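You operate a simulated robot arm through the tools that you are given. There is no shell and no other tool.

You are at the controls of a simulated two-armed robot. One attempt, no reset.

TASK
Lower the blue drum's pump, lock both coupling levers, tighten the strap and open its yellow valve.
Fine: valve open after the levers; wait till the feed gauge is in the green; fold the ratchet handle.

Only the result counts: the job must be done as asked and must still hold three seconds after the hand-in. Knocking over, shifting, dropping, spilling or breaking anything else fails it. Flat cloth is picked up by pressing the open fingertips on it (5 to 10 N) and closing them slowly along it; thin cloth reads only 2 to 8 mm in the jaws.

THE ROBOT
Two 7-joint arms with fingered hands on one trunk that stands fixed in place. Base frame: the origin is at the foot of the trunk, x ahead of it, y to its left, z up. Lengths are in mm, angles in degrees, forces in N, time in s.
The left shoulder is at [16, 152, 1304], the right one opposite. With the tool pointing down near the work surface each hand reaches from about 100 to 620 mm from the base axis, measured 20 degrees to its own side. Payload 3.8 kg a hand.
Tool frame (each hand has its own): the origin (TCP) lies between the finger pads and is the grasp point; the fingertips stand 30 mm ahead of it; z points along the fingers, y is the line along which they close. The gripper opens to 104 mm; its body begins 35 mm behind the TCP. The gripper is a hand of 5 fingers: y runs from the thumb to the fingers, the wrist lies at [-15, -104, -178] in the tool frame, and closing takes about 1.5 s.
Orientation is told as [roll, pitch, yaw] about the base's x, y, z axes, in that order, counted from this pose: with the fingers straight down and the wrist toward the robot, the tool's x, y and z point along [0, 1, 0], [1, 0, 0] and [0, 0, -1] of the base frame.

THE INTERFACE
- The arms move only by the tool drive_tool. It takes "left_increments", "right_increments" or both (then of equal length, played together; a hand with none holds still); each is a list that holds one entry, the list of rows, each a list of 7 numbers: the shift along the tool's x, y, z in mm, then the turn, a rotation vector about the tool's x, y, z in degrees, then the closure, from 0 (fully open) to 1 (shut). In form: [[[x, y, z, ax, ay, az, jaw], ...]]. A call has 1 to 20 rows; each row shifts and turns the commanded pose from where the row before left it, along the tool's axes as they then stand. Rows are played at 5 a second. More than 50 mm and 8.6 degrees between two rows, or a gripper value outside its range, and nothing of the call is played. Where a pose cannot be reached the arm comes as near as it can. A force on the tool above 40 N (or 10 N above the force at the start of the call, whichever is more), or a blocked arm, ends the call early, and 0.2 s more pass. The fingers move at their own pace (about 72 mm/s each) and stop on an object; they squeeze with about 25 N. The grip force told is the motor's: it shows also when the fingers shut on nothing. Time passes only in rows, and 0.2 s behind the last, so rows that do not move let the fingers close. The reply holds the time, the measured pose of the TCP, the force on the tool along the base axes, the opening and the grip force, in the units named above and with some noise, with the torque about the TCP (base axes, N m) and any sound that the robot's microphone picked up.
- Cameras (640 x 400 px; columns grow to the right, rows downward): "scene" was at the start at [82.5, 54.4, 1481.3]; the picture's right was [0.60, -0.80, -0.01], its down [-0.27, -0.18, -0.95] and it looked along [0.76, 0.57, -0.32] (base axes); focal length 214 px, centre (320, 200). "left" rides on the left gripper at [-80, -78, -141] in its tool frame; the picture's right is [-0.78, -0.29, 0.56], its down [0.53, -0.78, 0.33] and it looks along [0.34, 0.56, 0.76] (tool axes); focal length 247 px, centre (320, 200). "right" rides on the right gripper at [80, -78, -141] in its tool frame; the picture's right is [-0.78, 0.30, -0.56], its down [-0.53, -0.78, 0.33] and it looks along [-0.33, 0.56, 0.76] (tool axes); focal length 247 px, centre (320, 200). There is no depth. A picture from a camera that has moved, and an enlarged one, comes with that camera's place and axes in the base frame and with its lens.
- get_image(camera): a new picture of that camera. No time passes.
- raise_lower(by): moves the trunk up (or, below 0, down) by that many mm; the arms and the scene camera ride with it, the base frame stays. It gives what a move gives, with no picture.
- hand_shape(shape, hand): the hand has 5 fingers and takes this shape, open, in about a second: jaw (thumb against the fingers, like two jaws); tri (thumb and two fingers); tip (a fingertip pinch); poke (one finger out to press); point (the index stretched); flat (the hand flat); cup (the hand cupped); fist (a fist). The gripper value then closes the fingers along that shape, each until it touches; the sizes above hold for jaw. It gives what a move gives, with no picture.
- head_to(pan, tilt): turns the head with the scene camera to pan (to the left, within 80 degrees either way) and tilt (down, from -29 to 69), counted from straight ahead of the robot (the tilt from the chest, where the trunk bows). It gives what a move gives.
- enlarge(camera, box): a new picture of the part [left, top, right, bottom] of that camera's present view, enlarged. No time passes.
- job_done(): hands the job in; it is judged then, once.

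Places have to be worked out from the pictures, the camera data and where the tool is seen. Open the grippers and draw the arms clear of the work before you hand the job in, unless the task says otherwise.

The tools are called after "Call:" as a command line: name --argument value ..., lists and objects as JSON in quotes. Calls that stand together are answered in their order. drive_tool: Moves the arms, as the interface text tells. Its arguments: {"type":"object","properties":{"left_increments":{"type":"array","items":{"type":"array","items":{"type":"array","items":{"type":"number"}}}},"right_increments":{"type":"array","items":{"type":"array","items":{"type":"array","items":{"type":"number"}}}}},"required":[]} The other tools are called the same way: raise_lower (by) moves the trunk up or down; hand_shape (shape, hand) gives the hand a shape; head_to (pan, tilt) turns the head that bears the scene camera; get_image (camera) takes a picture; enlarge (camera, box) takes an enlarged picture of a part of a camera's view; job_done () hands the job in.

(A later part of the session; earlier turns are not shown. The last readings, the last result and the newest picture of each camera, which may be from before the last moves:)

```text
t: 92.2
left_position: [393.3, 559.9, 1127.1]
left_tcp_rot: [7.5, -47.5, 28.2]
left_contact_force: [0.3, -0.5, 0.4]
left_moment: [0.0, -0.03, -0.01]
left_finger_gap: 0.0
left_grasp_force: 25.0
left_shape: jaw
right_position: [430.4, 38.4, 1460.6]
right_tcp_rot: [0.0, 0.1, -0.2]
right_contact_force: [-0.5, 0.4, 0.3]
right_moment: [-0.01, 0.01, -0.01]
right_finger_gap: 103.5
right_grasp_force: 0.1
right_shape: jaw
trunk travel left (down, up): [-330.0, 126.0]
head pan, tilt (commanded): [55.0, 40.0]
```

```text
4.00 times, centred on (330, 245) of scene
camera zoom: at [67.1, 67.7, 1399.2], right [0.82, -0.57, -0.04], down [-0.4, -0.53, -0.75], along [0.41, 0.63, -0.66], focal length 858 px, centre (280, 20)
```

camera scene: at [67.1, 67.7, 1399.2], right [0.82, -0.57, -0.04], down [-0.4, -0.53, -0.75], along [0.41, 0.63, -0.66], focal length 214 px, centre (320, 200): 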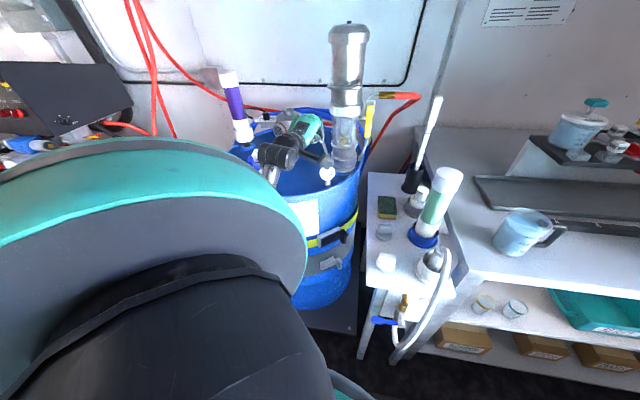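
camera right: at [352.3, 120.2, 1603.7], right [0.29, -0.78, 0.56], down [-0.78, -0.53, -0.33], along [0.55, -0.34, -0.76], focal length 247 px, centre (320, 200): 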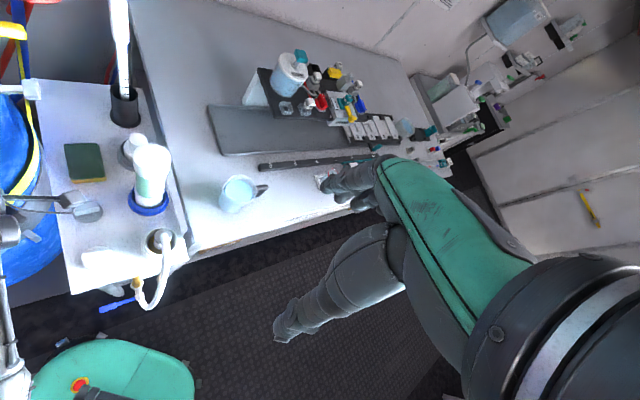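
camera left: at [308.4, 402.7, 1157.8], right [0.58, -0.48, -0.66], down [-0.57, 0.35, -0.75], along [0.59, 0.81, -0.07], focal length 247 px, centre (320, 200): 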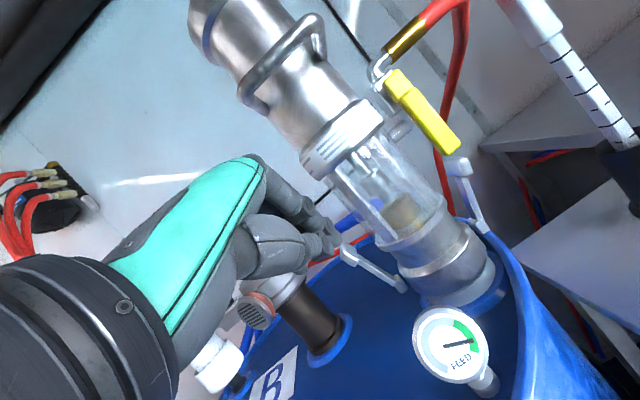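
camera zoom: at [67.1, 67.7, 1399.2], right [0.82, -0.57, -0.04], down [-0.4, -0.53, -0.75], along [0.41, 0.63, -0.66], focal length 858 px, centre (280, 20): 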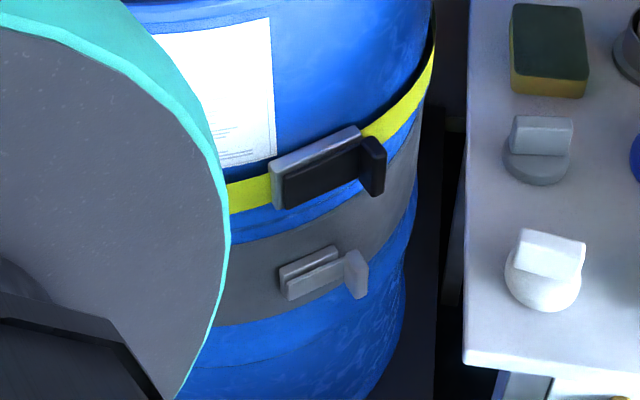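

Valve vertical, both levers up, needle in the green. Now a stronger enlargement of the ratchet (black handle with a tab at its right end; its place ≈ x 340–440, y ≈ 490, z ≈ 730).

Call:
enlarge --camera "scene" --box '[312, 222, 352, 250]'

Call:
enlarge --camera "scene" --box '[310, 246, 350, 276]'

```text
14.29 times, centred on (332, 236) of scene
camera zoom: at [67.1, 67.7, 1399.2], right [0.82, -0.57, -0.04], down [-0.4, -0.53, -0.75], along [0.41, 0.63, -0.66], focal length 3064 px, centre (149, -314)
```

zoom: 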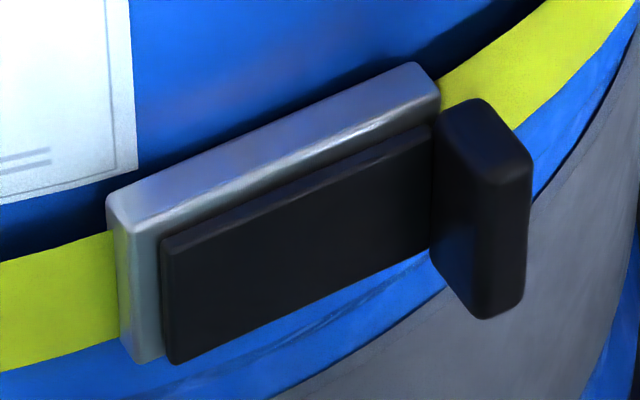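

```text
13.33 times, centred on (330, 261) of scene
camera zoom: at [67.1, 67.7, 1399.2], right [0.82, -0.57, -0.04], down [-0.4, -0.53, -0.75], along [0.41, 0.63, -0.66], focal length 2860 px, centre (187, -613)
```

zoom: 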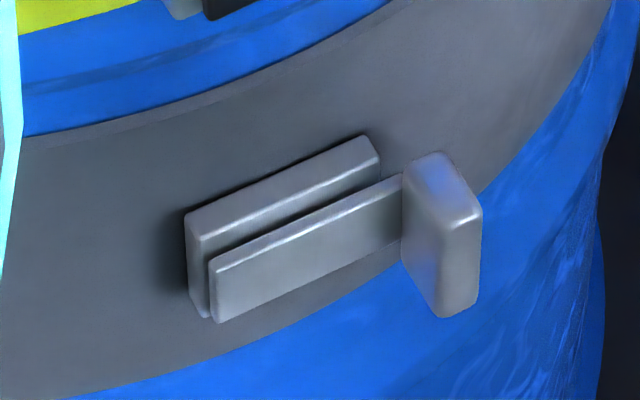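

The picture is clear: a black handle plate lies folded on a silver base, hinged at its left end, with a grip block at its right end (≈ [440, 482, 715]). I raise the trunk 45 mm and bring the hand off the drum to the right-front, on the way down to the ratchet.

Call:
raise_lower --by 45

Call:
drive_tool --left_increments '[[[-27.7, -5, -1, 0, 0, 0, 1], [-27.7, -5, -1, 0, 0, 0, 1], [-27.7, -5, -1, 0, 0, 0, 1], [-27.7, -5, -1, 0, 0, 0, 1], [0, 0, 0, 0, 0, 0, 1]]]'

Call:
get_image --camera "scene"

```text
t: 93.1
left_position: [391.7, 559.1, 1171.9]
left_tcp_rot: [7.5, -47.5, 28.3]
left_contact_force: [-0.6, -0.3, -0.1]
left_moment: [0.02, -0.05, 0.05]
left_finger_gap: 0.0
left_grasp_force: 25.8
left_shape: jaw
right_position: [429.9, 40.3, 1506.9]
right_tcp_rot: [0.0, 0.1, -0.1]
right_contact_force: [0.3, -0.2, -0.3]
right_moment: [0.02, 0.01, -0.03]
right_finger_gap: 103.5
right_grasp_force: 0.1
right_shape: jaw
trunk travel left (down, up): [-375.0, 81.0]
head pan, tilt (commanded): [55.0, 40.0]
```

```text
t: 94.3
left_position: [439.2, 459.7, 1147.9]
left_tcp_rot: [7.4, -47.5, 28.4]
left_contact_force: [-0.3, -0.3, 0.2]
left_moment: [0.02, 0.02, -0.03]
left_finger_gap: 0.0
left_grasp_force: 24.9
left_shape: jaw
right_position: [428.4, 40.9, 1506.3]
right_tcp_rot: [0.0, -0.1, -0.2]
right_contact_force: [0.0, 0.1, -0.3]
right_moment: [0.03, 0.02, 0.03]
right_finger_gap: 103.5
right_grasp_force: 0.1
right_shape: jaw
trunk travel left (down, up): [-375.0, 81.0]
head pan, tilt (commanded): [55.0, 40.0]
```

```text
taken
camera scene: at [55.8, 68.3, 1447.1], right [0.82, -0.57, -0.02], down [-0.38, -0.53, -0.76], along [0.43, 0.63, -0.65], focal length 214 px, centre (320, 200)
```

scene: 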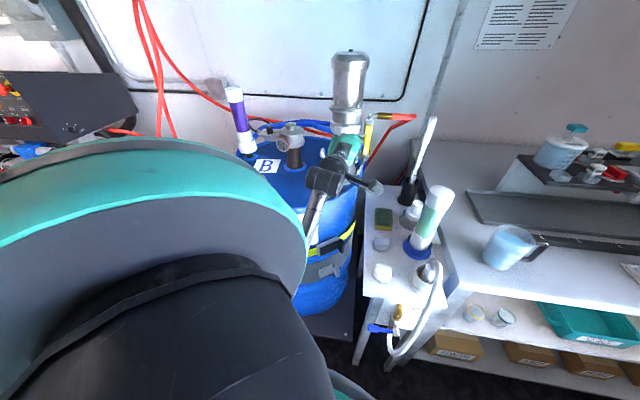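

All clear. I descend diagonally in front of the drum towards (400, 430, 1000).

Call:
drive_tool --left_increments '[[[-3.2, -28.4, 12.5, 0, 0, 0, 1], [-3.2, -28.4, 12.5, 0, 0, 0, 1], [-3.2, -28.4, 12.5, 0, 0, 0, 1], [-3.2, -28.4, 12.5, 0, 0, 0, 1], [-3.2, -28.4, 12.5, 0, 0, 0, 1], [0, 0, 0, 0, 0, 0, 1]]]'

Call:
get_image --camera "scene"

Call:
get_image --camera "left"

```text
t: 95.5
left_position: [416.2, 452.8, 1044.2]
left_tcp_rot: [19.1, -51.7, 16.6]
left_contact_force: [-0.1, 0.5, -0.3]
left_moment: [0.01, -0.02, -0.01]
left_finger_gap: 0.0
left_grasp_force: 25.1
left_shape: jaw
right_position: [429.5, 40.3, 1507.0]
right_tcp_rot: [0.0, 0.0, -0.2]
right_contact_force: [-0.8, -0.2, -0.5]
right_moment: [-0.02, -0.02, -0.02]
right_finger_gap: 103.8
right_grasp_force: 0.1
right_shape: jaw
trunk travel left (down, up): [-375.0, 81.0]
head pan, tilt (commanded): [55.0, 40.0]
stopped in row 6 (left hand): the arm was blocked; the commanded pose is now the measured one
```

```text
taken
camera scene: at [55.7, 68.2, 1447.1], right [0.82, -0.57, -0.02], down [-0.38, -0.53, -0.76], along [0.43, 0.63, -0.65], focal length 214 px, centre (320, 200)
```

scene: 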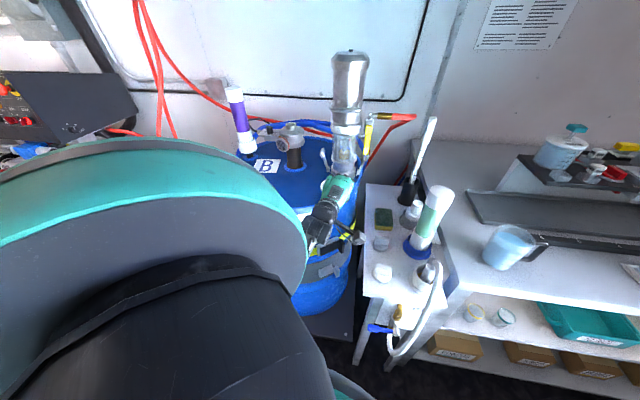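

```text
taken
camera left: at [324.0, 297.6, 1050.8], right [0.57, -0.41, -0.72], down [-0.53, 0.48, -0.7], along [0.63, 0.78, 0.06], focal length 247 px, centre (320, 200)
```

left: 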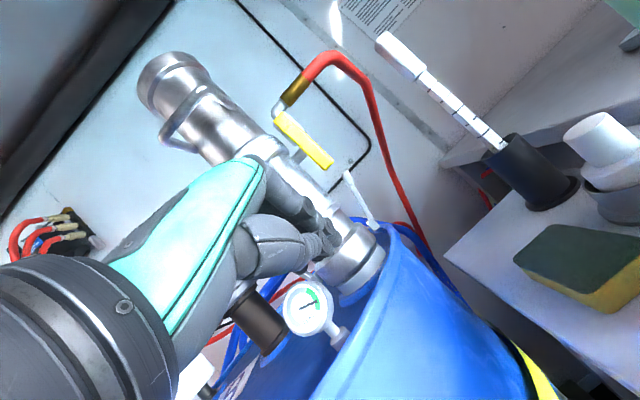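

Blocked again around heading 40° (the elbow-near-torso configuration), with no contact. I turn the heading to about 15° while backing slightly, which freed the arm before.

Call:
drive_tool --left_increments '[[[-1.3, -9.5, -8.1, -1.27, -4.9, 0, 1], [-1.3, -9.5, -8.1, -1.27, -4.9, 0, 1], [-1.3, -9.5, -8.1, -1.27, -4.9, 0, 1], [-1.3, -9.5, -8.1, -1.27, -4.9, 0, 1], [0, 0, 0, -1, -4.9, 0, 1], [0, 0, 0, 0, 0, 0, 1]]]'

Call:
get_image --camera "scene"

Call:
get_image --camera "left"

```text
t: 96.9
left_position: [373.0, 427.6, 1032.4]
left_tcp_rot: [-4.4, -57.6, 15.3]
left_contact_force: [-0.4, 0.8, -0.1]
left_moment: [0.03, -0.03, 0.02]
left_finger_gap: 0.0
left_grasp_force: 24.5
left_shape: jaw
right_position: [428.7, 39.4, 1506.0]
right_tcp_rot: [-0.1, 0.0, -0.2]
right_contact_force: [-0.2, 0.2, -1.3]
right_moment: [0.03, 0.01, 0.01]
right_finger_gap: 103.6
right_grasp_force: 0.1
right_shape: jaw
trunk travel left (down, up): [-375.0, 81.0]
head pan, tilt (commanded): [55.0, 40.0]
```

```text
taken
camera scene: at [56.2, 67.9, 1447.1], right [0.82, -0.57, -0.02], down [-0.38, -0.53, -0.76], along [0.43, 0.63, -0.65], focal length 214 px, centre (320, 200)
```

scene: 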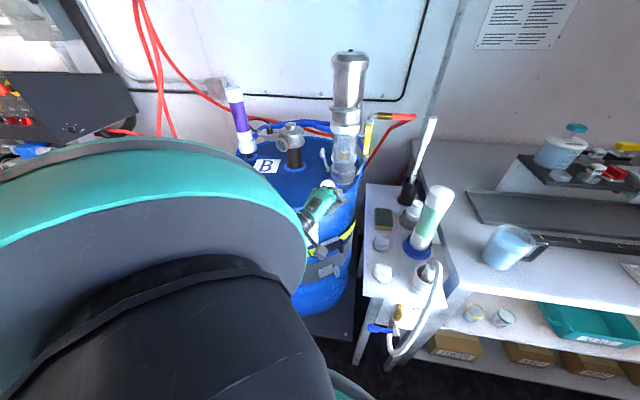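

```text
taken
camera left: at [232.3, 317.2, 1045.5], right [0.47, -0.72, -0.52], down [-0.23, 0.46, -0.86], along [0.85, 0.52, 0.05], focal length 247 px, centre (320, 200)
```

left: 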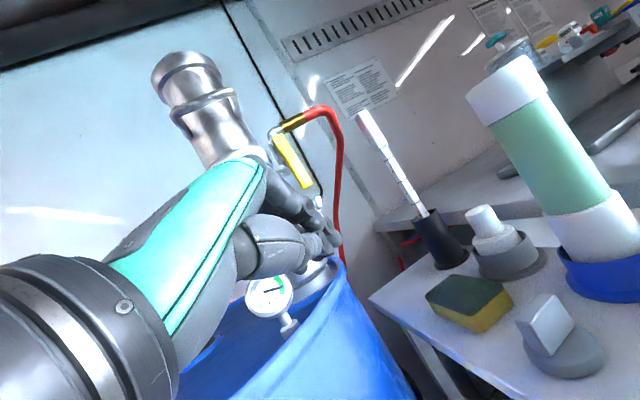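

The arm is free and the hand's heading is 10°. I descend to about (365, 395, 850), between robot, drum and table, with clearances of at least 40 mm.

Call:
drive_tool --left_increments '[[[-6, -30, 14, 0, 0, 0, 1], [-6, -32.5, 17, 0, 0, 0, 1], [-4, -32.5, 18, 0, 0, 0, 1], [-4, -33, 18, 0, 0, 0, 1], [-4, -34, 18, 0, 0, 0, 1], [0, 0, 0, 0, 0, 0, 1]]]'

Call:
get_image --camera "scene"

Call:
get_image --camera "left"

```text
t: 98.3
left_position: [366.5, 395.0, 850.8]
left_tcp_rot: [-4.2, -57.7, 15.3]
left_contact_force: [-0.4, -0.3, 0.0]
left_moment: [-0.03, -0.01, -0.03]
left_finger_gap: 0.1
left_grasp_force: 24.9
left_shape: jaw
right_position: [428.8, 40.6, 1506.1]
right_tcp_rot: [0.0, 0.0, -0.2]
right_contact_force: [0.0, 0.1, -0.1]
right_moment: [0.0, -0.01, 0.0]
right_finger_gap: 103.7
right_grasp_force: 0.0
right_shape: jaw
trunk travel left (down, up): [-375.0, 81.0]
head pan, tilt (commanded): [55.0, 40.0]
```

```text
taken
camera scene: at [55.7, 68.1, 1447.1], right [0.82, -0.57, -0.02], down [-0.38, -0.53, -0.76], along [0.43, 0.63, -0.65], focal length 214 px, centre (320, 200)
```

scene: 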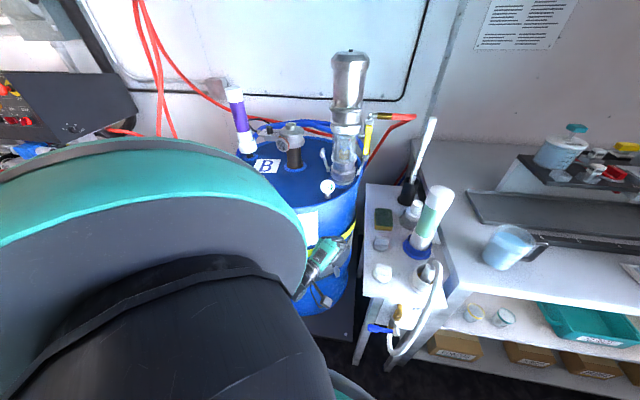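

```text
taken
camera left: at [224.9, 285.0, 863.9], right [0.47, -0.72, -0.52], down [-0.23, 0.46, -0.86], along [0.85, 0.52, 0.05], focal length 247 px, centre (320, 200)
```

left: 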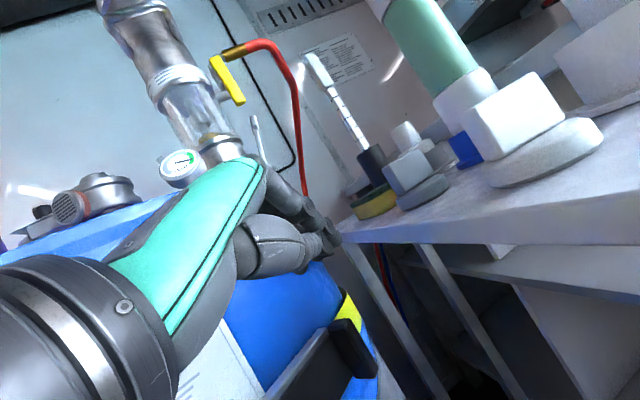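

Now the hand camera looks straight at the ratchet from the front. I enlarge it.

Call:
enlarge --camera "left" --box '[200, 270, 420, 400]'

Call:
enlarge --camera "scene" --box '[280, 210, 380, 310]'

```text
2.91 times, centred on (310, 335) of left
camera zoom: at [224.9, 285.0, 863.9], right [0.47, -0.72, -0.52], down [-0.23, 0.46, -0.86], along [0.85, 0.52, 0.05], focal length 718 px, centre (349, -193)
```

zoom: 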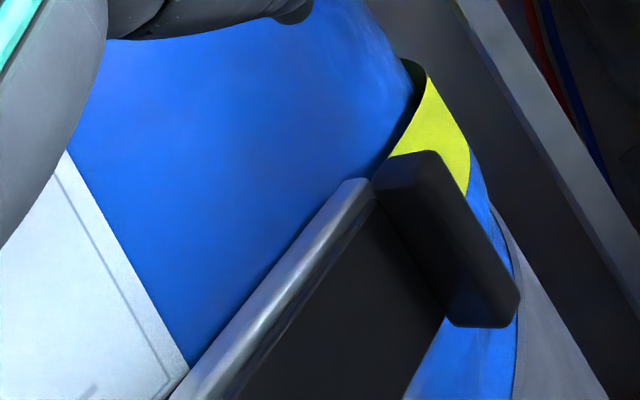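

```text
4.00 times, centred on (330, 260) of scene
camera zoom: at [55.7, 68.1, 1447.1], right [0.82, -0.57, -0.02], down [-0.38, -0.53, -0.76], along [0.43, 0.63, -0.65], focal length 858 px, centre (280, -40)
```

zoom: 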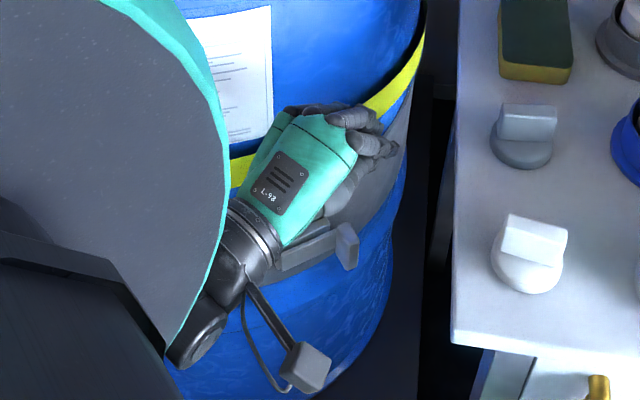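

The strap is visibly loose (a gap between strap and drum), and the grip block stands at about [430, 471, 722], ~60 mm tall. I lower the trunk 130 mm so that the hand gets to the ratchet's height, well in front of it.

Call:
raise_lower --by -130

Call:
get_image --camera "left"

Call:
get_image --camera "scene"

```text
t: 99.9
left_position: [366.0, 394.1, 721.2]
left_tcp_rot: [-4.4, -57.8, 15.3]
left_contact_force: [0.2, 0.8, 0.3]
left_moment: [0.04, 0.01, -0.02]
left_finger_gap: 0.0
left_grasp_force: 25.4
left_shape: jaw
right_position: [428.7, 40.0, 1378.1]
right_tcp_rot: [0.0, 0.0, -0.2]
right_contact_force: [-0.4, -0.2, 0.7]
right_moment: [0.01, 0.0, 0.01]
right_finger_gap: 103.5
right_grasp_force: 0.1
right_shape: jaw
trunk travel left (down, up): [-245.0, 211.0]
head pan, tilt (commanded): [55.0, 40.0]
```

```text
taken
camera left: at [224.7, 283.9, 734.4], right [0.47, -0.72, -0.52], down [-0.23, 0.46, -0.86], along [0.85, 0.52, 0.05], focal length 247 px, centre (320, 200)
```

left: 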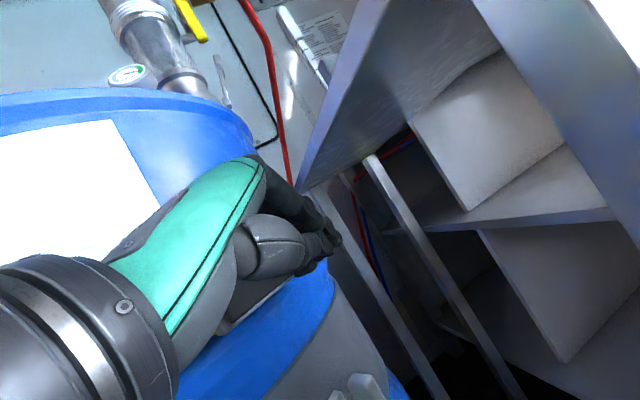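

```text
taken
camera scene: at [98.1, 68.1, 1306.4], right [0.81, -0.57, -0.1], down [-0.46, -0.53, -0.72], along [0.36, 0.63, -0.69], focal length 214 px, centre (320, 200)
```

scene: 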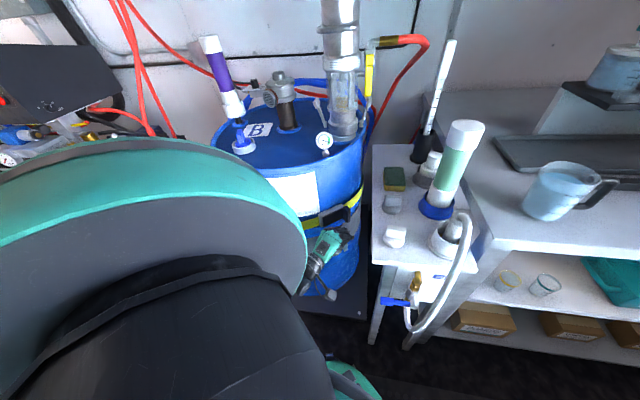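

The hand is at the ratchet's height, in front of it. Before turning it I check what the grey structure on the right of the hand's view is.

Call:
enlarge --camera "left" --box '[280, 0, 640, 225]'

Call:
enlarge --camera "scene" --box '[280, 180, 460, 360]'

Call:
get_image --camera "right"

```text
1.78 times, centred on (460, 112) of left
camera zoom: at [224.7, 283.9, 734.4], right [0.47, -0.72, -0.52], down [-0.23, 0.46, -0.86], along [0.85, 0.52, 0.05], focal length 439 px, centre (71, 356)
```

zoom: 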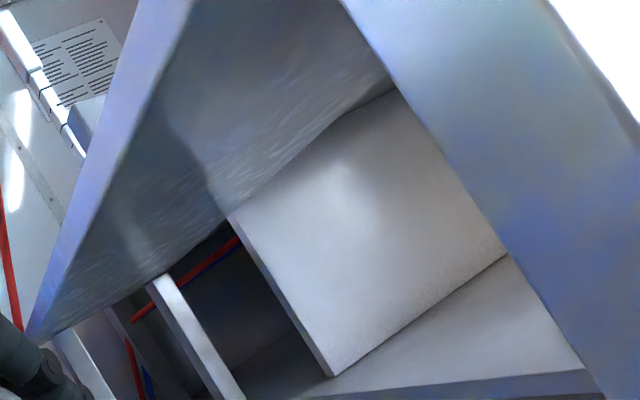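

```text
2.22 times, centred on (370, 270) of scene
camera zoom: at [98.1, 68.1, 1306.4], right [0.81, -0.57, -0.1], down [-0.46, -0.53, -0.72], along [0.36, 0.63, -0.69], focal length 477 px, centre (209, 44)
```

zoom: 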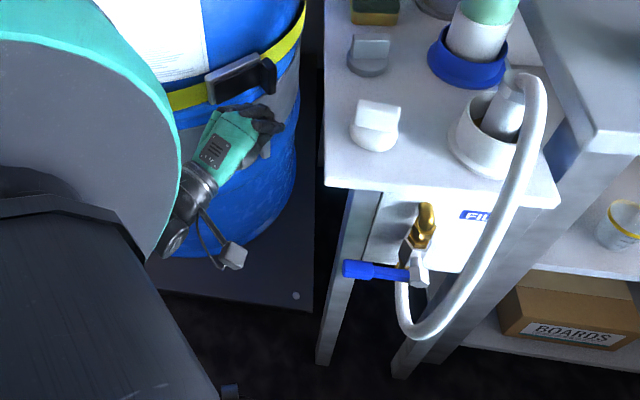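

```text
taken
camera right: at [351.5, 120.0, 1519.2], right [0.29, -0.78, 0.56], down [-0.78, -0.53, -0.33], along [0.55, -0.34, -0.76], focal length 247 px, centre (320, 200)
```

right: 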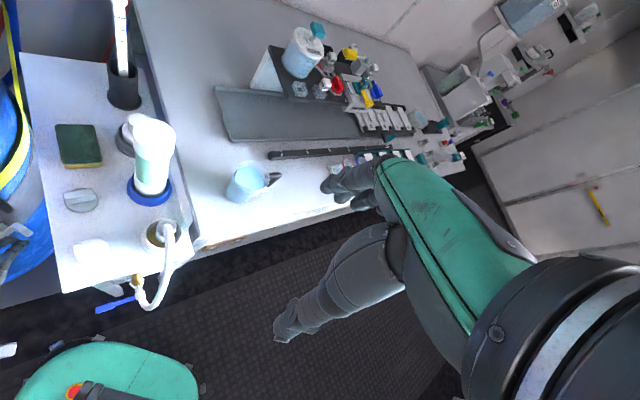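

That structure is further off; the table's front-left leg is near (300, 205), so I must keep the hand camera away from there. I switch to the three-finger shape (opens it) and turn to heading ≈38° while moving towards the grip block.

Call:
hand_shape --shape "tri" --hand "left"

Call:
drive_tool --left_increments '[[[3, 7, 2, -2, 5.9, -3.7, 0], [3, 7, 2, -2, 5.9, -3.7, 0], [2, 6, 2, -2, 5.9, -3.7, 0], [0, 6, 2, -3, 5.9, -3.7, 0], [0, 0, 0, 0, 0, 0, 0]]]'

Call:
get_image --camera "left"

Call:
enlarge --camera "scene" --box '[280, 160, 420, 300]'

```text
t: 100.8
left_position: [365.8, 394.8, 720.5]
left_tcp_rot: [-4.3, -57.7, 15.2]
left_contact_force: [0.2, -0.8, 1.2]
left_moment: [-0.02, 0.01, 0.0]
left_finger_gap: 103.7
left_grasp_force: 0.0
left_shape: tri
right_position: [429.5, 39.8, 1376.9]
right_tcp_rot: [0.0, 0.1, -0.2]
right_contact_force: [-0.8, 0.2, 0.1]
right_moment: [-0.01, 0.0, -0.04]
right_finger_gap: 103.7
right_grasp_force: 0.0
right_shape: jaw
trunk travel left (down, up): [-245.0, 211.0]
head pan, tilt (commanded): [55.0, 40.0]
```

```text
t: 102.2
left_position: [345.8, 444.9, 728.2]
left_tcp_rot: [11.7, -64.3, 25.9]
left_contact_force: [-0.6, 0.4, -0.2]
left_moment: [0.05, -0.03, -0.04]
left_finger_gap: 103.9
left_grasp_force: 0.0
left_shape: tri
right_position: [429.2, 39.1, 1376.5]
right_tcp_rot: [0.0, 0.0, -0.1]
right_contact_force: [-0.2, 0.2, -0.2]
right_moment: [0.0, -0.02, 0.02]
right_finger_gap: 103.6
right_grasp_force: 0.0
right_shape: jaw
trunk travel left (down, up): [-245.0, 211.0]
head pan, tilt (commanded): [55.0, 40.0]
stopped in row 5 (left hand): the arm was blocked; the commanded pose is now the measured one
```

```text
taken
camera left: at [263.7, 285.0, 712.5], right [0.74, -0.36, -0.57], down [-0.39, 0.47, -0.79], along [0.55, 0.81, 0.21], focal length 247 px, centre (320, 200)
```

left: 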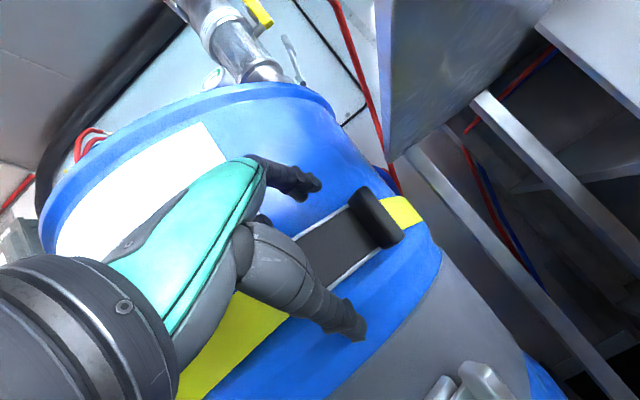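

```text
2.86 times, centred on (350, 230) of scene
camera zoom: at [98.7, 67.9, 1306.4], right [0.81, -0.57, -0.1], down [-0.46, -0.53, -0.72], along [0.36, 0.63, -0.69], focal length 613 px, centre (234, 114)
```

zoom: 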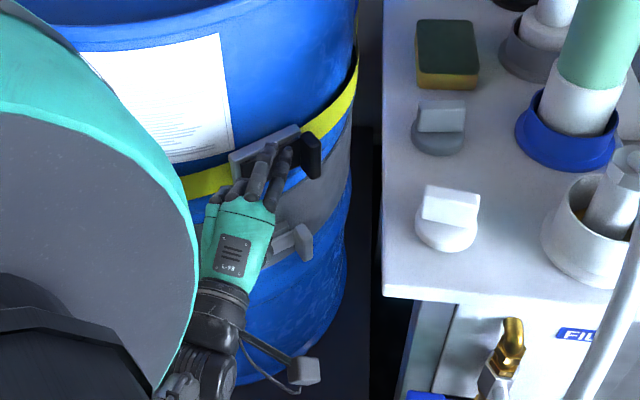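

Excellent view: grip block at about [439, 478, 719], right ahead of the open hand. I move diagonally so that the block comes between fingers (above) and thumb (below).

Call:
drive_tool --left_increments '[[[-7.5, 7.8, 19.2, 0, 0, 0, 0], [-7.5, 7.8, 19.2, 0, 0, 0, 0], [-7.5, 7.8, 19.2, 0, 0, 0, 0], [0, 0, 0, 0, 0, 0, 0]]]'

Call:
get_image --camera "left"

Call:
enlarge --camera "scene" --box '[280, 160, 420, 300]'

```text
t: 103.2
left_position: [409.3, 462.7, 723.2]
left_tcp_rot: [11.4, -64.2, 26.3]
left_contact_force: [-0.4, -0.1, -0.3]
left_moment: [0.0, -0.01, 0.02]
left_finger_gap: 103.9
left_grasp_force: 0.1
left_shape: tri
right_position: [429.1, 40.5, 1376.2]
right_tcp_rot: [0.0, 0.1, -0.2]
right_contact_force: [0.3, -0.5, -0.7]
right_moment: [0.01, 0.04, -0.02]
right_finger_gap: 103.8
right_grasp_force: 0.0
right_shape: jaw
trunk travel left (down, up): [-245.0, 211.0]
head pan, tilt (commanded): [55.0, 40.0]
```

```text
taken
camera left: at [327.4, 303.6, 707.5], right [0.74, -0.36, -0.57], down [-0.39, 0.47, -0.8], along [0.55, 0.81, 0.2], focal length 247 px, centre (320, 200)
```

left: 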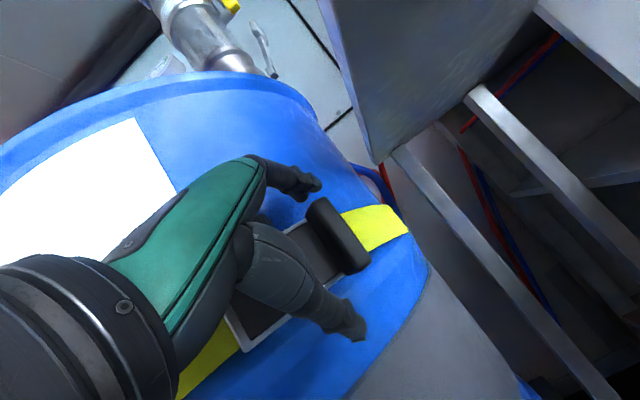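

```text
2.86 times, centred on (350, 230) of scene
camera zoom: at [98.3, 68.0, 1306.4], right [0.81, -0.57, -0.1], down [-0.46, -0.53, -0.72], along [0.36, 0.63, -0.69], focal length 613 px, centre (234, 114)
```

zoom: 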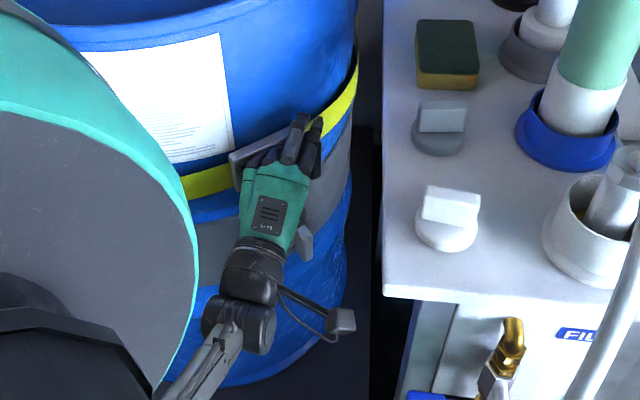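

The block is centred between fingers and thumb, 33 mm ahead (predicted and seen pixel agree). I close slightly and move forward 22 mm.

Call:
drive_tool --left_increments '[[[0, 0, 0, 0, 0, 0, 0.22], [-1.6, 3.5, 10.6, 0, 0, 0, 0.22], [-1.6, 3.5, 10.6, 0, 0, 0, 0.22], [0, 0, 0, 0, 0, 0, 0.22]]]'

Call:
get_image --camera "left"

Call:
enlarge --camera "scene" --box '[300, 180, 380, 250]'

```text
t: 104.2
left_position: [428.5, 471.6, 723.9]
left_tcp_rot: [11.9, -64.5, 25.8]
left_contact_force: [-7.1, -18.3, 13.5]
left_moment: [0.7, 0.36, 0.85]
left_finger_gap: 81.5
left_grasp_force: 0.0
left_shape: tri
right_position: [426.7, 35.3, 1377.7]
right_tcp_rot: [0.3, -0.2, -0.1]
right_contact_force: [1.5, -0.4, 0.5]
right_moment: [-0.03, -0.02, 0.02]
right_finger_gap: 103.5
right_grasp_force: 0.1
right_shape: jaw
trunk travel left (down, up): [-245.0, 211.0]
head pan, tilt (commanded): [55.0, 40.0]
```

```text
taken
camera left: at [345.9, 312.1, 706.2], right [0.74, -0.36, -0.57], down [-0.38, 0.47, -0.79], along [0.55, 0.81, 0.21], focal length 247 px, centre (320, 200)
```

left: 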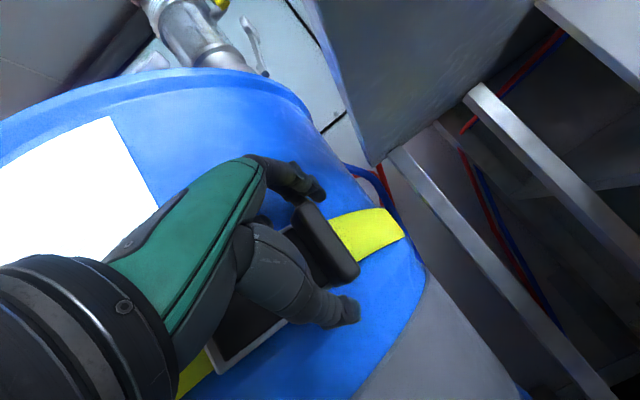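

```text
5.71 times, centred on (340, 215) of scene
camera zoom: at [95.9, 63.8, 1307.0], right [0.81, -0.57, -0.1], down [-0.46, -0.52, -0.72], along [0.36, 0.63, -0.69], focal length 1226 px, centre (206, 114)
```

zoom: 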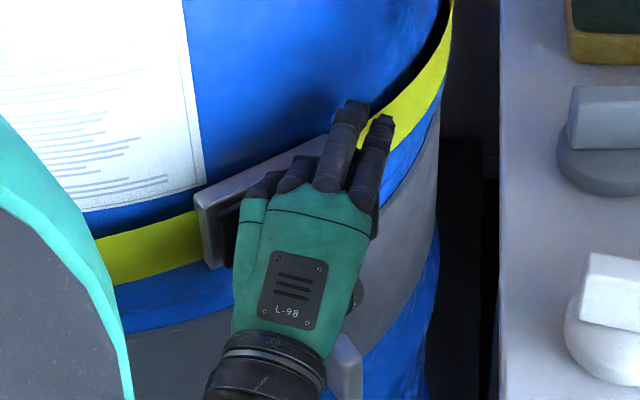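

Something (probably the curled fingers on the plate) presses back with 24 N. I back off 8 mm outward and then close on the block.

Call:
drive_tool --left_increments '[[[-5, -1, -3.5, 0, 0, 0, 0.22], [-2.5, 1, -2, 0, 0, 0, 0.22], [0, 0, 0, 0, 0, 0, 0.22]]]'

```text
t: 105.0
left_position: [428.7, 466.8, 720.4]
left_tcp_rot: [11.5, -64.2, 26.4]
left_contact_force: [0.1, 0.7, -0.6]
left_moment: [-0.01, 0.01, 0.03]
left_finger_gap: 81.5
left_grasp_force: 0.0
left_shape: tri
right_position: [429.6, 39.9, 1377.2]
right_tcp_rot: [-0.1, 0.0, -0.2]
right_contact_force: [-1.0, -0.9, 0.1]
right_moment: [-0.03, 0.03, -0.03]
right_finger_gap: 103.4
right_grasp_force: 0.1
right_shape: jaw
trunk travel left (down, up): [-245.0, 211.0]
head pan, tilt (commanded): [55.0, 40.0]
```

Free of contact with the block 15 mm ahead of the grasp point. I close the grip.

Call:
drive_tool --left_increments '[[[0, 0, 0, 0, 0, 0, 0.5], [0, 0, 0, 0, 0, 0, 0.8], [0, 0, 0, 0, 0, 0, 1], [0, 0, 0, 0, 0, 0, 1], [0, 0, 0, 0, 0, 0, 1], [0, 0, 0, 0, 0, 0, 1]]]'

Call:
get_image --camera "left"

Call:
enlarge --camera "scene" --box '[300, 180, 380, 250]'

```text
t: 106.4
left_position: [429.6, 465.8, 720.0]
left_tcp_rot: [11.5, -64.1, 26.2]
left_contact_force: [7.1, -2.6, -1.6]
left_moment: [-0.15, 0.4, -0.13]
left_finger_gap: 52.1
left_grasp_force: 25.0
left_shape: tri
right_position: [431.7, 39.4, 1376.6]
right_tcp_rot: [0.0, 0.1, -0.2]
right_contact_force: [-0.1, 0.7, -0.8]
right_moment: [0.01, -0.04, 0.0]
right_finger_gap: 103.6
right_grasp_force: 0.3
right_shape: jaw
trunk travel left (down, up): [-245.0, 211.0]
head pan, tilt (commanded): [55.0, 40.0]
```

```text
taken
camera left: at [348.0, 305.5, 705.3], right [0.74, -0.36, -0.57], down [-0.39, 0.47, -0.79], along [0.55, 0.81, 0.2], focal length 247 px, centre (320, 200)
```

left: 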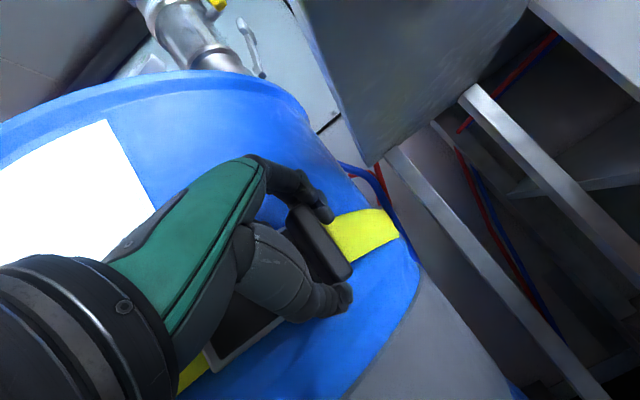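

```text
5.71 times, centred on (340, 215) of scene
camera zoom: at [99.8, 68.0, 1306.3], right [0.81, -0.57, -0.1], down [-0.46, -0.53, -0.72], along [0.36, 0.63, -0.69], focal length 1226 px, centre (206, 114)
```

zoom: 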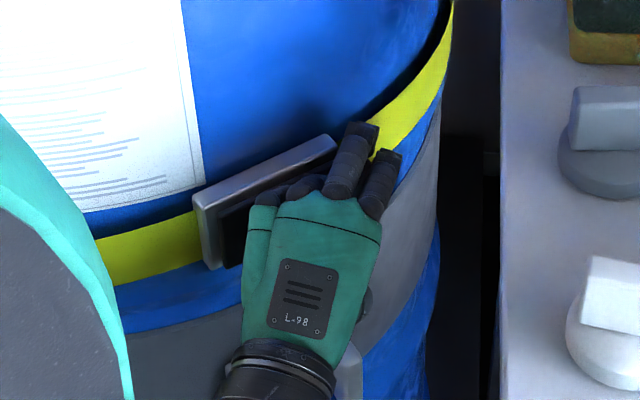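

The grip holds the block (52 mm between fingers and thumb). I pull it gently outward, away from the drum, along its arc.

Call:
drive_tool --left_increments '[[[-2.65, -1.06, -2.8, 0, 0, 0, 1], [-2.65, -1.06, -2.8, 0, 0, 0, 1], [-2.65, -1.06, -2.8, 0, 0, 0, 1], [0, 0, 0, 0, 0, 0, 1]]]'

Call:
enlarge --camera "left" --box '[180, 130, 430, 400]'

Call:
enlarge --camera "scene" --box '[300, 180, 380, 250]'

```text
t: 107.4
left_position: [427.3, 454.1, 721.4]
left_tcp_rot: [11.5, -64.0, 26.4]
left_contact_force: [5.5, -0.5, -4.8]
left_moment: [0.01, 0.48, -0.29]
left_finger_gap: 50.9
left_grasp_force: 25.0
left_shape: tri
right_position: [430.3, 41.4, 1376.9]
right_tcp_rot: [0.0, 0.1, -0.2]
right_contact_force: [-0.4, -0.5, -0.4]
right_moment: [-0.02, -0.01, -0.03]
right_finger_gap: 103.8
right_grasp_force: 0.1
right_shape: jaw
trunk travel left (down, up): [-245.0, 211.0]
head pan, tilt (commanded): [55.0, 40.0]
```

```text
1.48 times, centred on (305, 265) of left
camera zoom: at [345.0, 294.2, 704.9], right [0.74, -0.36, -0.57], down [-0.39, 0.47, -0.79], along [0.55, 0.81, 0.2], focal length 366 px, centre (342, 104)
```

zoom: 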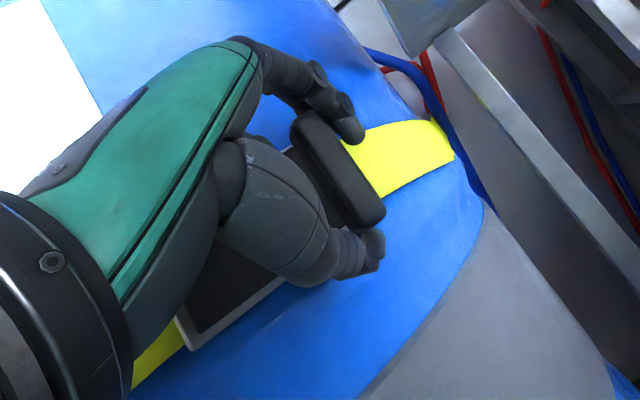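

```text
5.71 times, centred on (340, 215) of scene
camera zoom: at [99.9, 68.5, 1306.2], right [0.81, -0.57, -0.1], down [-0.46, -0.53, -0.72], along [0.36, 0.63, -0.69], focal length 1226 px, centre (206, 114)
```

zoom: 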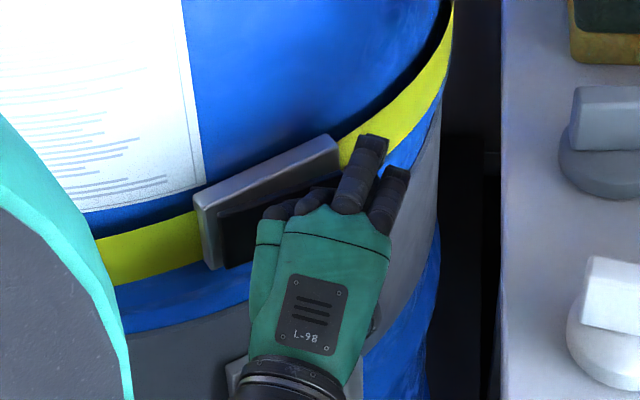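

The handle swings out easily with the hand. I continue along the arc about its hinge (≈ (348, 503)), turning the hand along with it.

Call:
drive_tool --left_increments '[[[-3.3, -3, -7.1, -0.22, -2.25, 1.06, 1], [-3.1, -3.1, -7.1, -0.22, -2.25, 1.06, 1], [-2.6, -3.2, -7.4, -0.22, -2.25, 1.06, 1], [-2.4, -3.3, -7.5, -0.22, -2.25, 1.06, 1], [0, 0, 0, 0, 0, 0, 1]]]'

Call:
enlarge --camera "left" --box '[180, 130, 430, 400]'

Call:
enlarge --camera "scene" --box '[300, 180, 380, 250]'

```text
t: 108.6
left_position: [406.1, 428.0, 718.8]
left_tcp_rot: [11.2, -63.8, 16.4]
left_contact_force: [8.0, -0.9, -16.8]
left_moment: [0.51, 0.39, -0.53]
left_finger_gap: 48.4
left_grasp_force: 25.0
left_shape: tri
right_position: [432.8, 42.3, 1375.3]
right_tcp_rot: [-0.1, 0.2, -0.2]
right_contact_force: [0.3, -0.9, 0.0]
right_moment: [0.02, -0.06, -0.05]
right_finger_gap: 103.7
right_grasp_force: 0.1
right_shape: jaw
trunk travel left (down, up): [-245.0, 211.0]
head pan, tilt (commanded): [55.0, 40.0]
```

```text
1.48 times, centred on (305, 265) of left
camera zoom: at [298.6, 284.7, 704.3], right [0.66, -0.48, -0.57], down [-0.3, 0.53, -0.79], along [0.69, 0.7, 0.2], focal length 366 px, centre (342, 104)
```

zoom: 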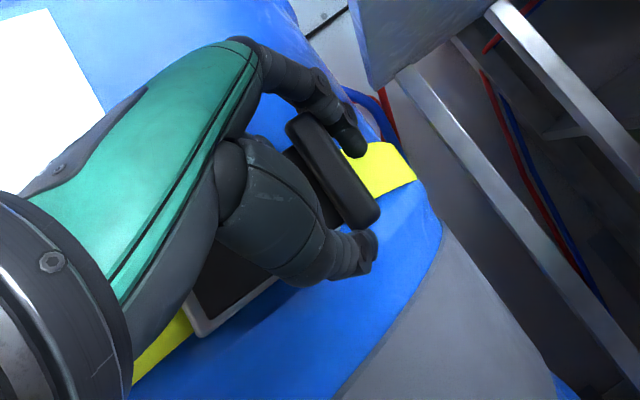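

```text
5.71 times, centred on (340, 215) of scene
camera zoom: at [101.3, 69.5, 1306.0], right [0.81, -0.57, -0.1], down [-0.46, -0.53, -0.72], along [0.36, 0.63, -0.69], focal length 1226 px, centre (206, 114)
```

zoom: 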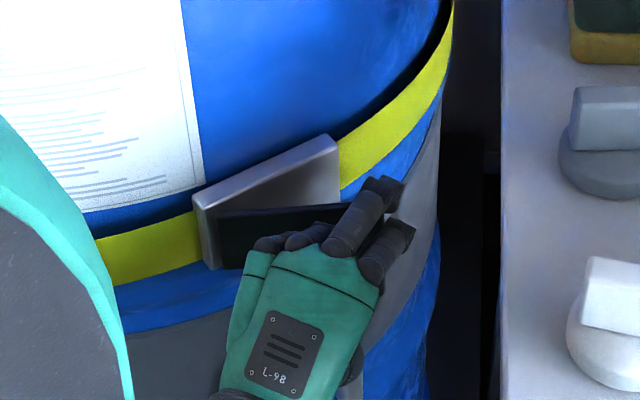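

About 30° open; the hand is being pulled down 17 N, so I correct height by a few mm while continuing the swing.

Call:
drive_tool --left_increments '[[[-2, -4.6, -6.9, -0.22, -2.25, 1.06, 1], [-1.6, -4.6, -7.1, -0.22, -2.25, 1.06, 1], [-1.2, -4.4, -7.3, -0.22, -2.25, 1.06, 1], [-0.9, -4.2, -7.4, -0.22, -2.25, 1.06, 1], [0, 0, 0, 0, 0, 0, 1]]]'

Call:
enlarge --camera "left" --box '[180, 130, 430, 400]'

Call:
enlarge --camera "scene" --box '[300, 180, 380, 250]'

```text
t: 109.8
left_position: [378.8, 409.2, 716.2]
left_tcp_rot: [11.2, -64.2, 6.4]
left_contact_force: [6.3, 1.0, -13.3]
left_moment: [0.64, 0.04, -0.58]
left_finger_gap: 47.1
left_grasp_force: 24.7
left_shape: tri
right_position: [432.4, 41.7, 1376.1]
right_tcp_rot: [-0.1, 0.0, -0.2]
right_contact_force: [0.1, 0.4, -0.4]
right_moment: [-0.01, 0.0, 0.01]
right_finger_gap: 103.6
right_grasp_force: 0.0
right_shape: jaw
trunk travel left (down, up): [-245.0, 211.0]
head pan, tilt (commanded): [55.0, 40.0]
```

```text
1.48 times, centred on (305, 265) of left
camera zoom: at [246.9, 287.6, 700.8], right [0.57, -0.59, -0.57], down [-0.2, 0.57, -0.8], along [0.8, 0.57, 0.2], focal length 366 px, centre (342, 104)
```

zoom: 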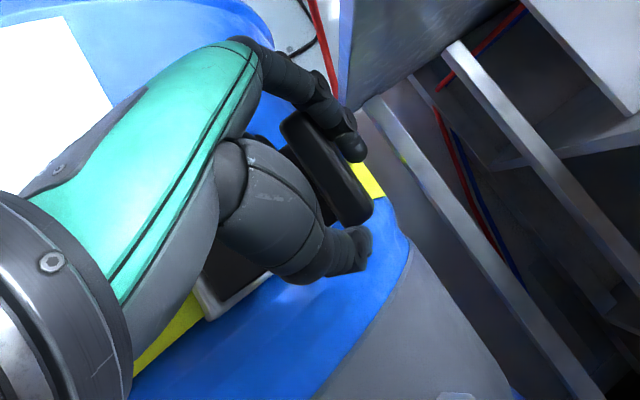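

```text
5.71 times, centred on (340, 215) of scene
camera zoom: at [100.6, 69.1, 1306.1], right [0.81, -0.57, -0.1], down [-0.46, -0.53, -0.72], along [0.36, 0.63, -0.69], focal length 1226 px, centre (206, 114)
```

zoom: 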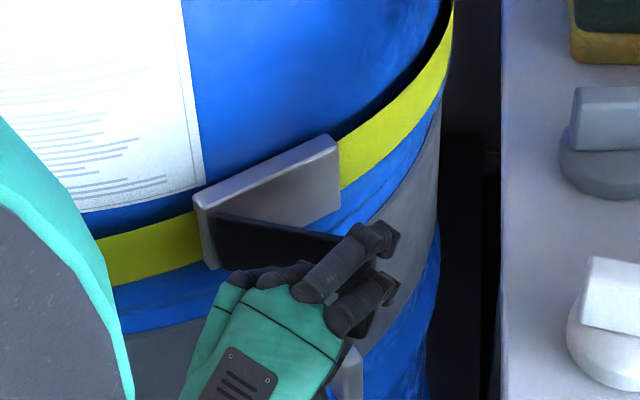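

About 50° open and still easy. I continue to swing it towards a right angle.

Call:
drive_tool --left_increments '[[[-0.5, -4.7, -7.3, -0.22, -2.25, 1.06, 1], [0, -4.7, -7.3, -0.22, -2.25, 1.06, 1], [0.2, -4.6, -7.3, -0.22, -2.25, 1.06, 1], [0.6, -4.4, -7.4, -0.22, -2.25, 1.06, 1], [0, 0, 0, 0, 0, 0, 1]]]'

Call:
get_image --camera "left"

Call:
enlarge --camera "scene" --box '[290, 180, 380, 260]'

```text
t: 111.0
left_position: [343.9, 402.3, 713.9]
left_tcp_rot: [11.4, -64.3, -3.7]
left_contact_force: [5.5, -3.3, -6.9]
left_moment: [0.74, -0.14, -0.52]
left_finger_gap: 45.2
left_grasp_force: 25.2
left_shape: tri
right_position: [430.1, 40.7, 1375.1]
right_tcp_rot: [0.0, 0.1, -0.2]
right_contact_force: [-0.6, 0.8, 0.1]
right_moment: [0.0, 0.0, -0.02]
right_finger_gap: 103.5
right_grasp_force: 0.0
right_shape: jaw
trunk travel left (down, up): [-245.0, 211.0]
head pan, tilt (commanded): [55.0, 40.0]
```

```text
taken
camera left: at [193.8, 304.2, 697.1], right [0.46, -0.68, -0.57], down [-0.1, 0.6, -0.8], along [0.88, 0.42, 0.2], focal length 247 px, centre (320, 200)
```

left: 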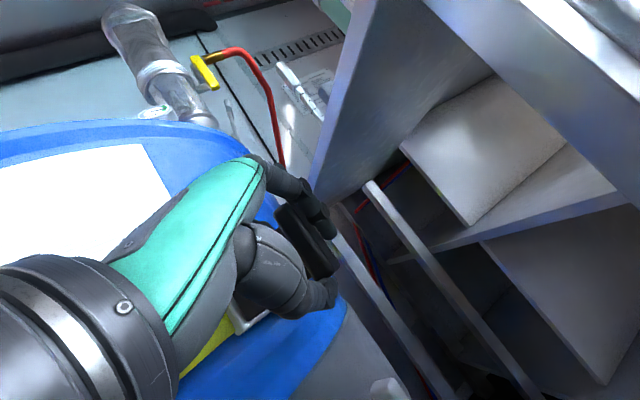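

```text
5.00 times, centred on (335, 220) of scene
camera zoom: at [99.8, 68.1, 1306.3], right [0.81, -0.57, -0.1], down [-0.46, -0.53, -0.72], along [0.36, 0.63, -0.69], focal length 1072 px, centre (245, 100)
```

zoom: 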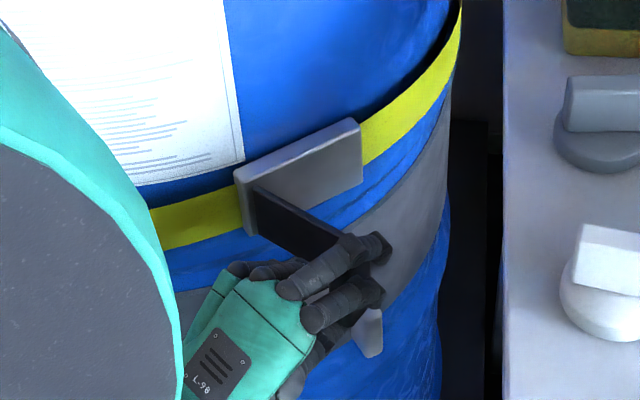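

The handle is about 75° open, no click heard so far. I swing it further to find its open stop.

Call:
drive_tool --left_increments '[[[1, -4.2, -7.6, -0.22, -2.25, 1.06, 1], [1.5, -4.2, -7.5, -0.22, -2.25, 1.06, 1], [1.7, -4.2, -7.5, -0.22, -2.25, 1.06, 1], [0, 0, 0, 0, 0, 0, 1]]]'

Call:
get_image --camera "left"

Call:
enlarge --camera "scene" --box '[290, 180, 380, 260]'

```text
t: 112.0
left_position: [319.0, 403.4, 711.2]
left_tcp_rot: [11.4, -64.1, -11.2]
left_contact_force: [19.0, -8.9, -11.1]
left_moment: [0.74, -0.13, -0.73]
left_finger_gap: 43.9
left_grasp_force: 24.9
left_shape: tri
right_position: [432.8, 38.5, 1375.6]
right_tcp_rot: [0.0, 0.1, -0.2]
right_contact_force: [0.4, -1.0, -0.2]
right_moment: [0.03, 0.02, -0.03]
right_finger_gap: 103.7
right_grasp_force: 0.0
right_shape: jaw
trunk travel left (down, up): [-245.0, 211.0]
head pan, tilt (commanded): [55.0, 40.0]
```

```text
taken
camera left: at [157.9, 326.9, 696.0], right [0.36, -0.74, -0.57], down [-0.02, 0.61, -0.8], along [0.93, 0.3, 0.2], focal length 247 px, centre (320, 200)
```

left: 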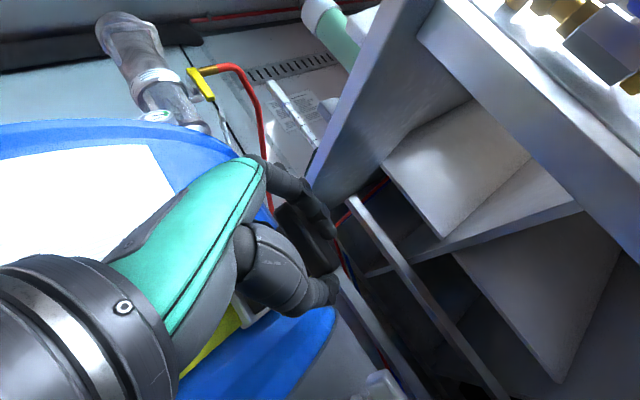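

```text
5.00 times, centred on (335, 220) of scene
camera zoom: at [102.0, 67.4, 1306.1], right [0.81, -0.57, -0.1], down [-0.46, -0.53, -0.72], along [0.36, 0.63, -0.69], focal length 1072 px, centre (245, 100)
```

zoom: 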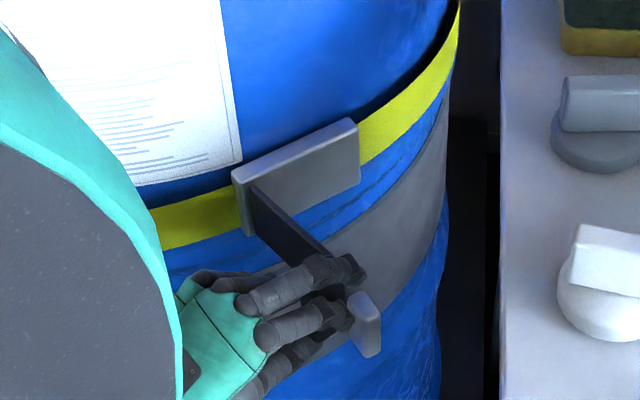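

The resistance (19 N) shows the open stop at roughly 85–90°. Now I swing the handle back towards the base, which should be the tightening stroke, and listen for clicks.

Call:
drive_tool --left_increments '[[[-1.7, 4.2, 7.5, 0.22, 2.25, -1.06, 1], [-1.5, 4.2, 7.5, 0.22, 2.25, -1.06, 1], [-1, 4.2, 7.6, 0.22, 2.25, -1.06, 1], [-0.6, 4.4, 7.4, 0.22, 2.25, -1.06, 1], [-0.2, 4.6, 7.3, 0.22, 2.25, -1.06, 1], [0, 4.7, 7.3, 0.22, 2.25, -1.06, 1], [0.5, 4.7, 7.3, 0.22, 2.25, -1.06, 1], [0, 0, 0, 0, 0, 0, 1]]]'

Call:
enlarge --camera "scene" --box '[290, 180, 380, 260]'

```text
t: 113.8
left_position: [377.9, 407.0, 716.0]
left_tcp_rot: [11.1, -64.0, 6.6]
left_contact_force: [4.3, -3.2, -19.4]
left_moment: [0.25, 0.37, -0.26]
left_finger_gap: 44.3
left_grasp_force: 25.2
left_shape: tri
right_position: [431.7, 40.5, 1375.2]
right_tcp_rot: [-0.1, 0.1, -0.2]
right_contact_force: [0.5, 0.6, -0.2]
right_moment: [-0.02, 0.02, -0.01]
right_finger_gap: 103.3
right_grasp_force: 0.1
right_shape: jaw
trunk travel left (down, up): [-245.0, 211.0]
head pan, tilt (commanded): [55.0, 40.0]
```

```text
5.00 times, centred on (335, 220) of scene
camera zoom: at [100.5, 69.4, 1306.1], right [0.81, -0.57, -0.1], down [-0.46, -0.53, -0.72], along [0.36, 0.63, -0.69], focal length 1072 px, centre (245, 100)
```

zoom: 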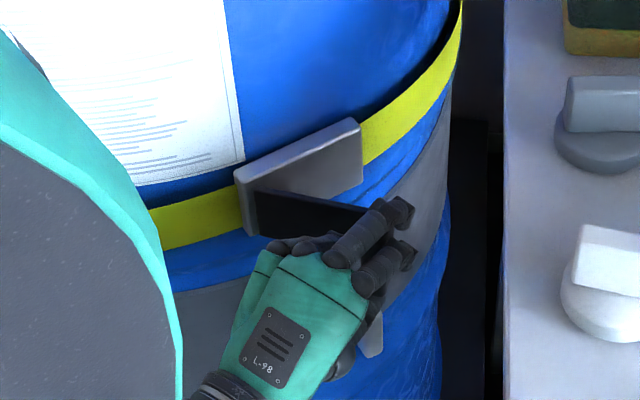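

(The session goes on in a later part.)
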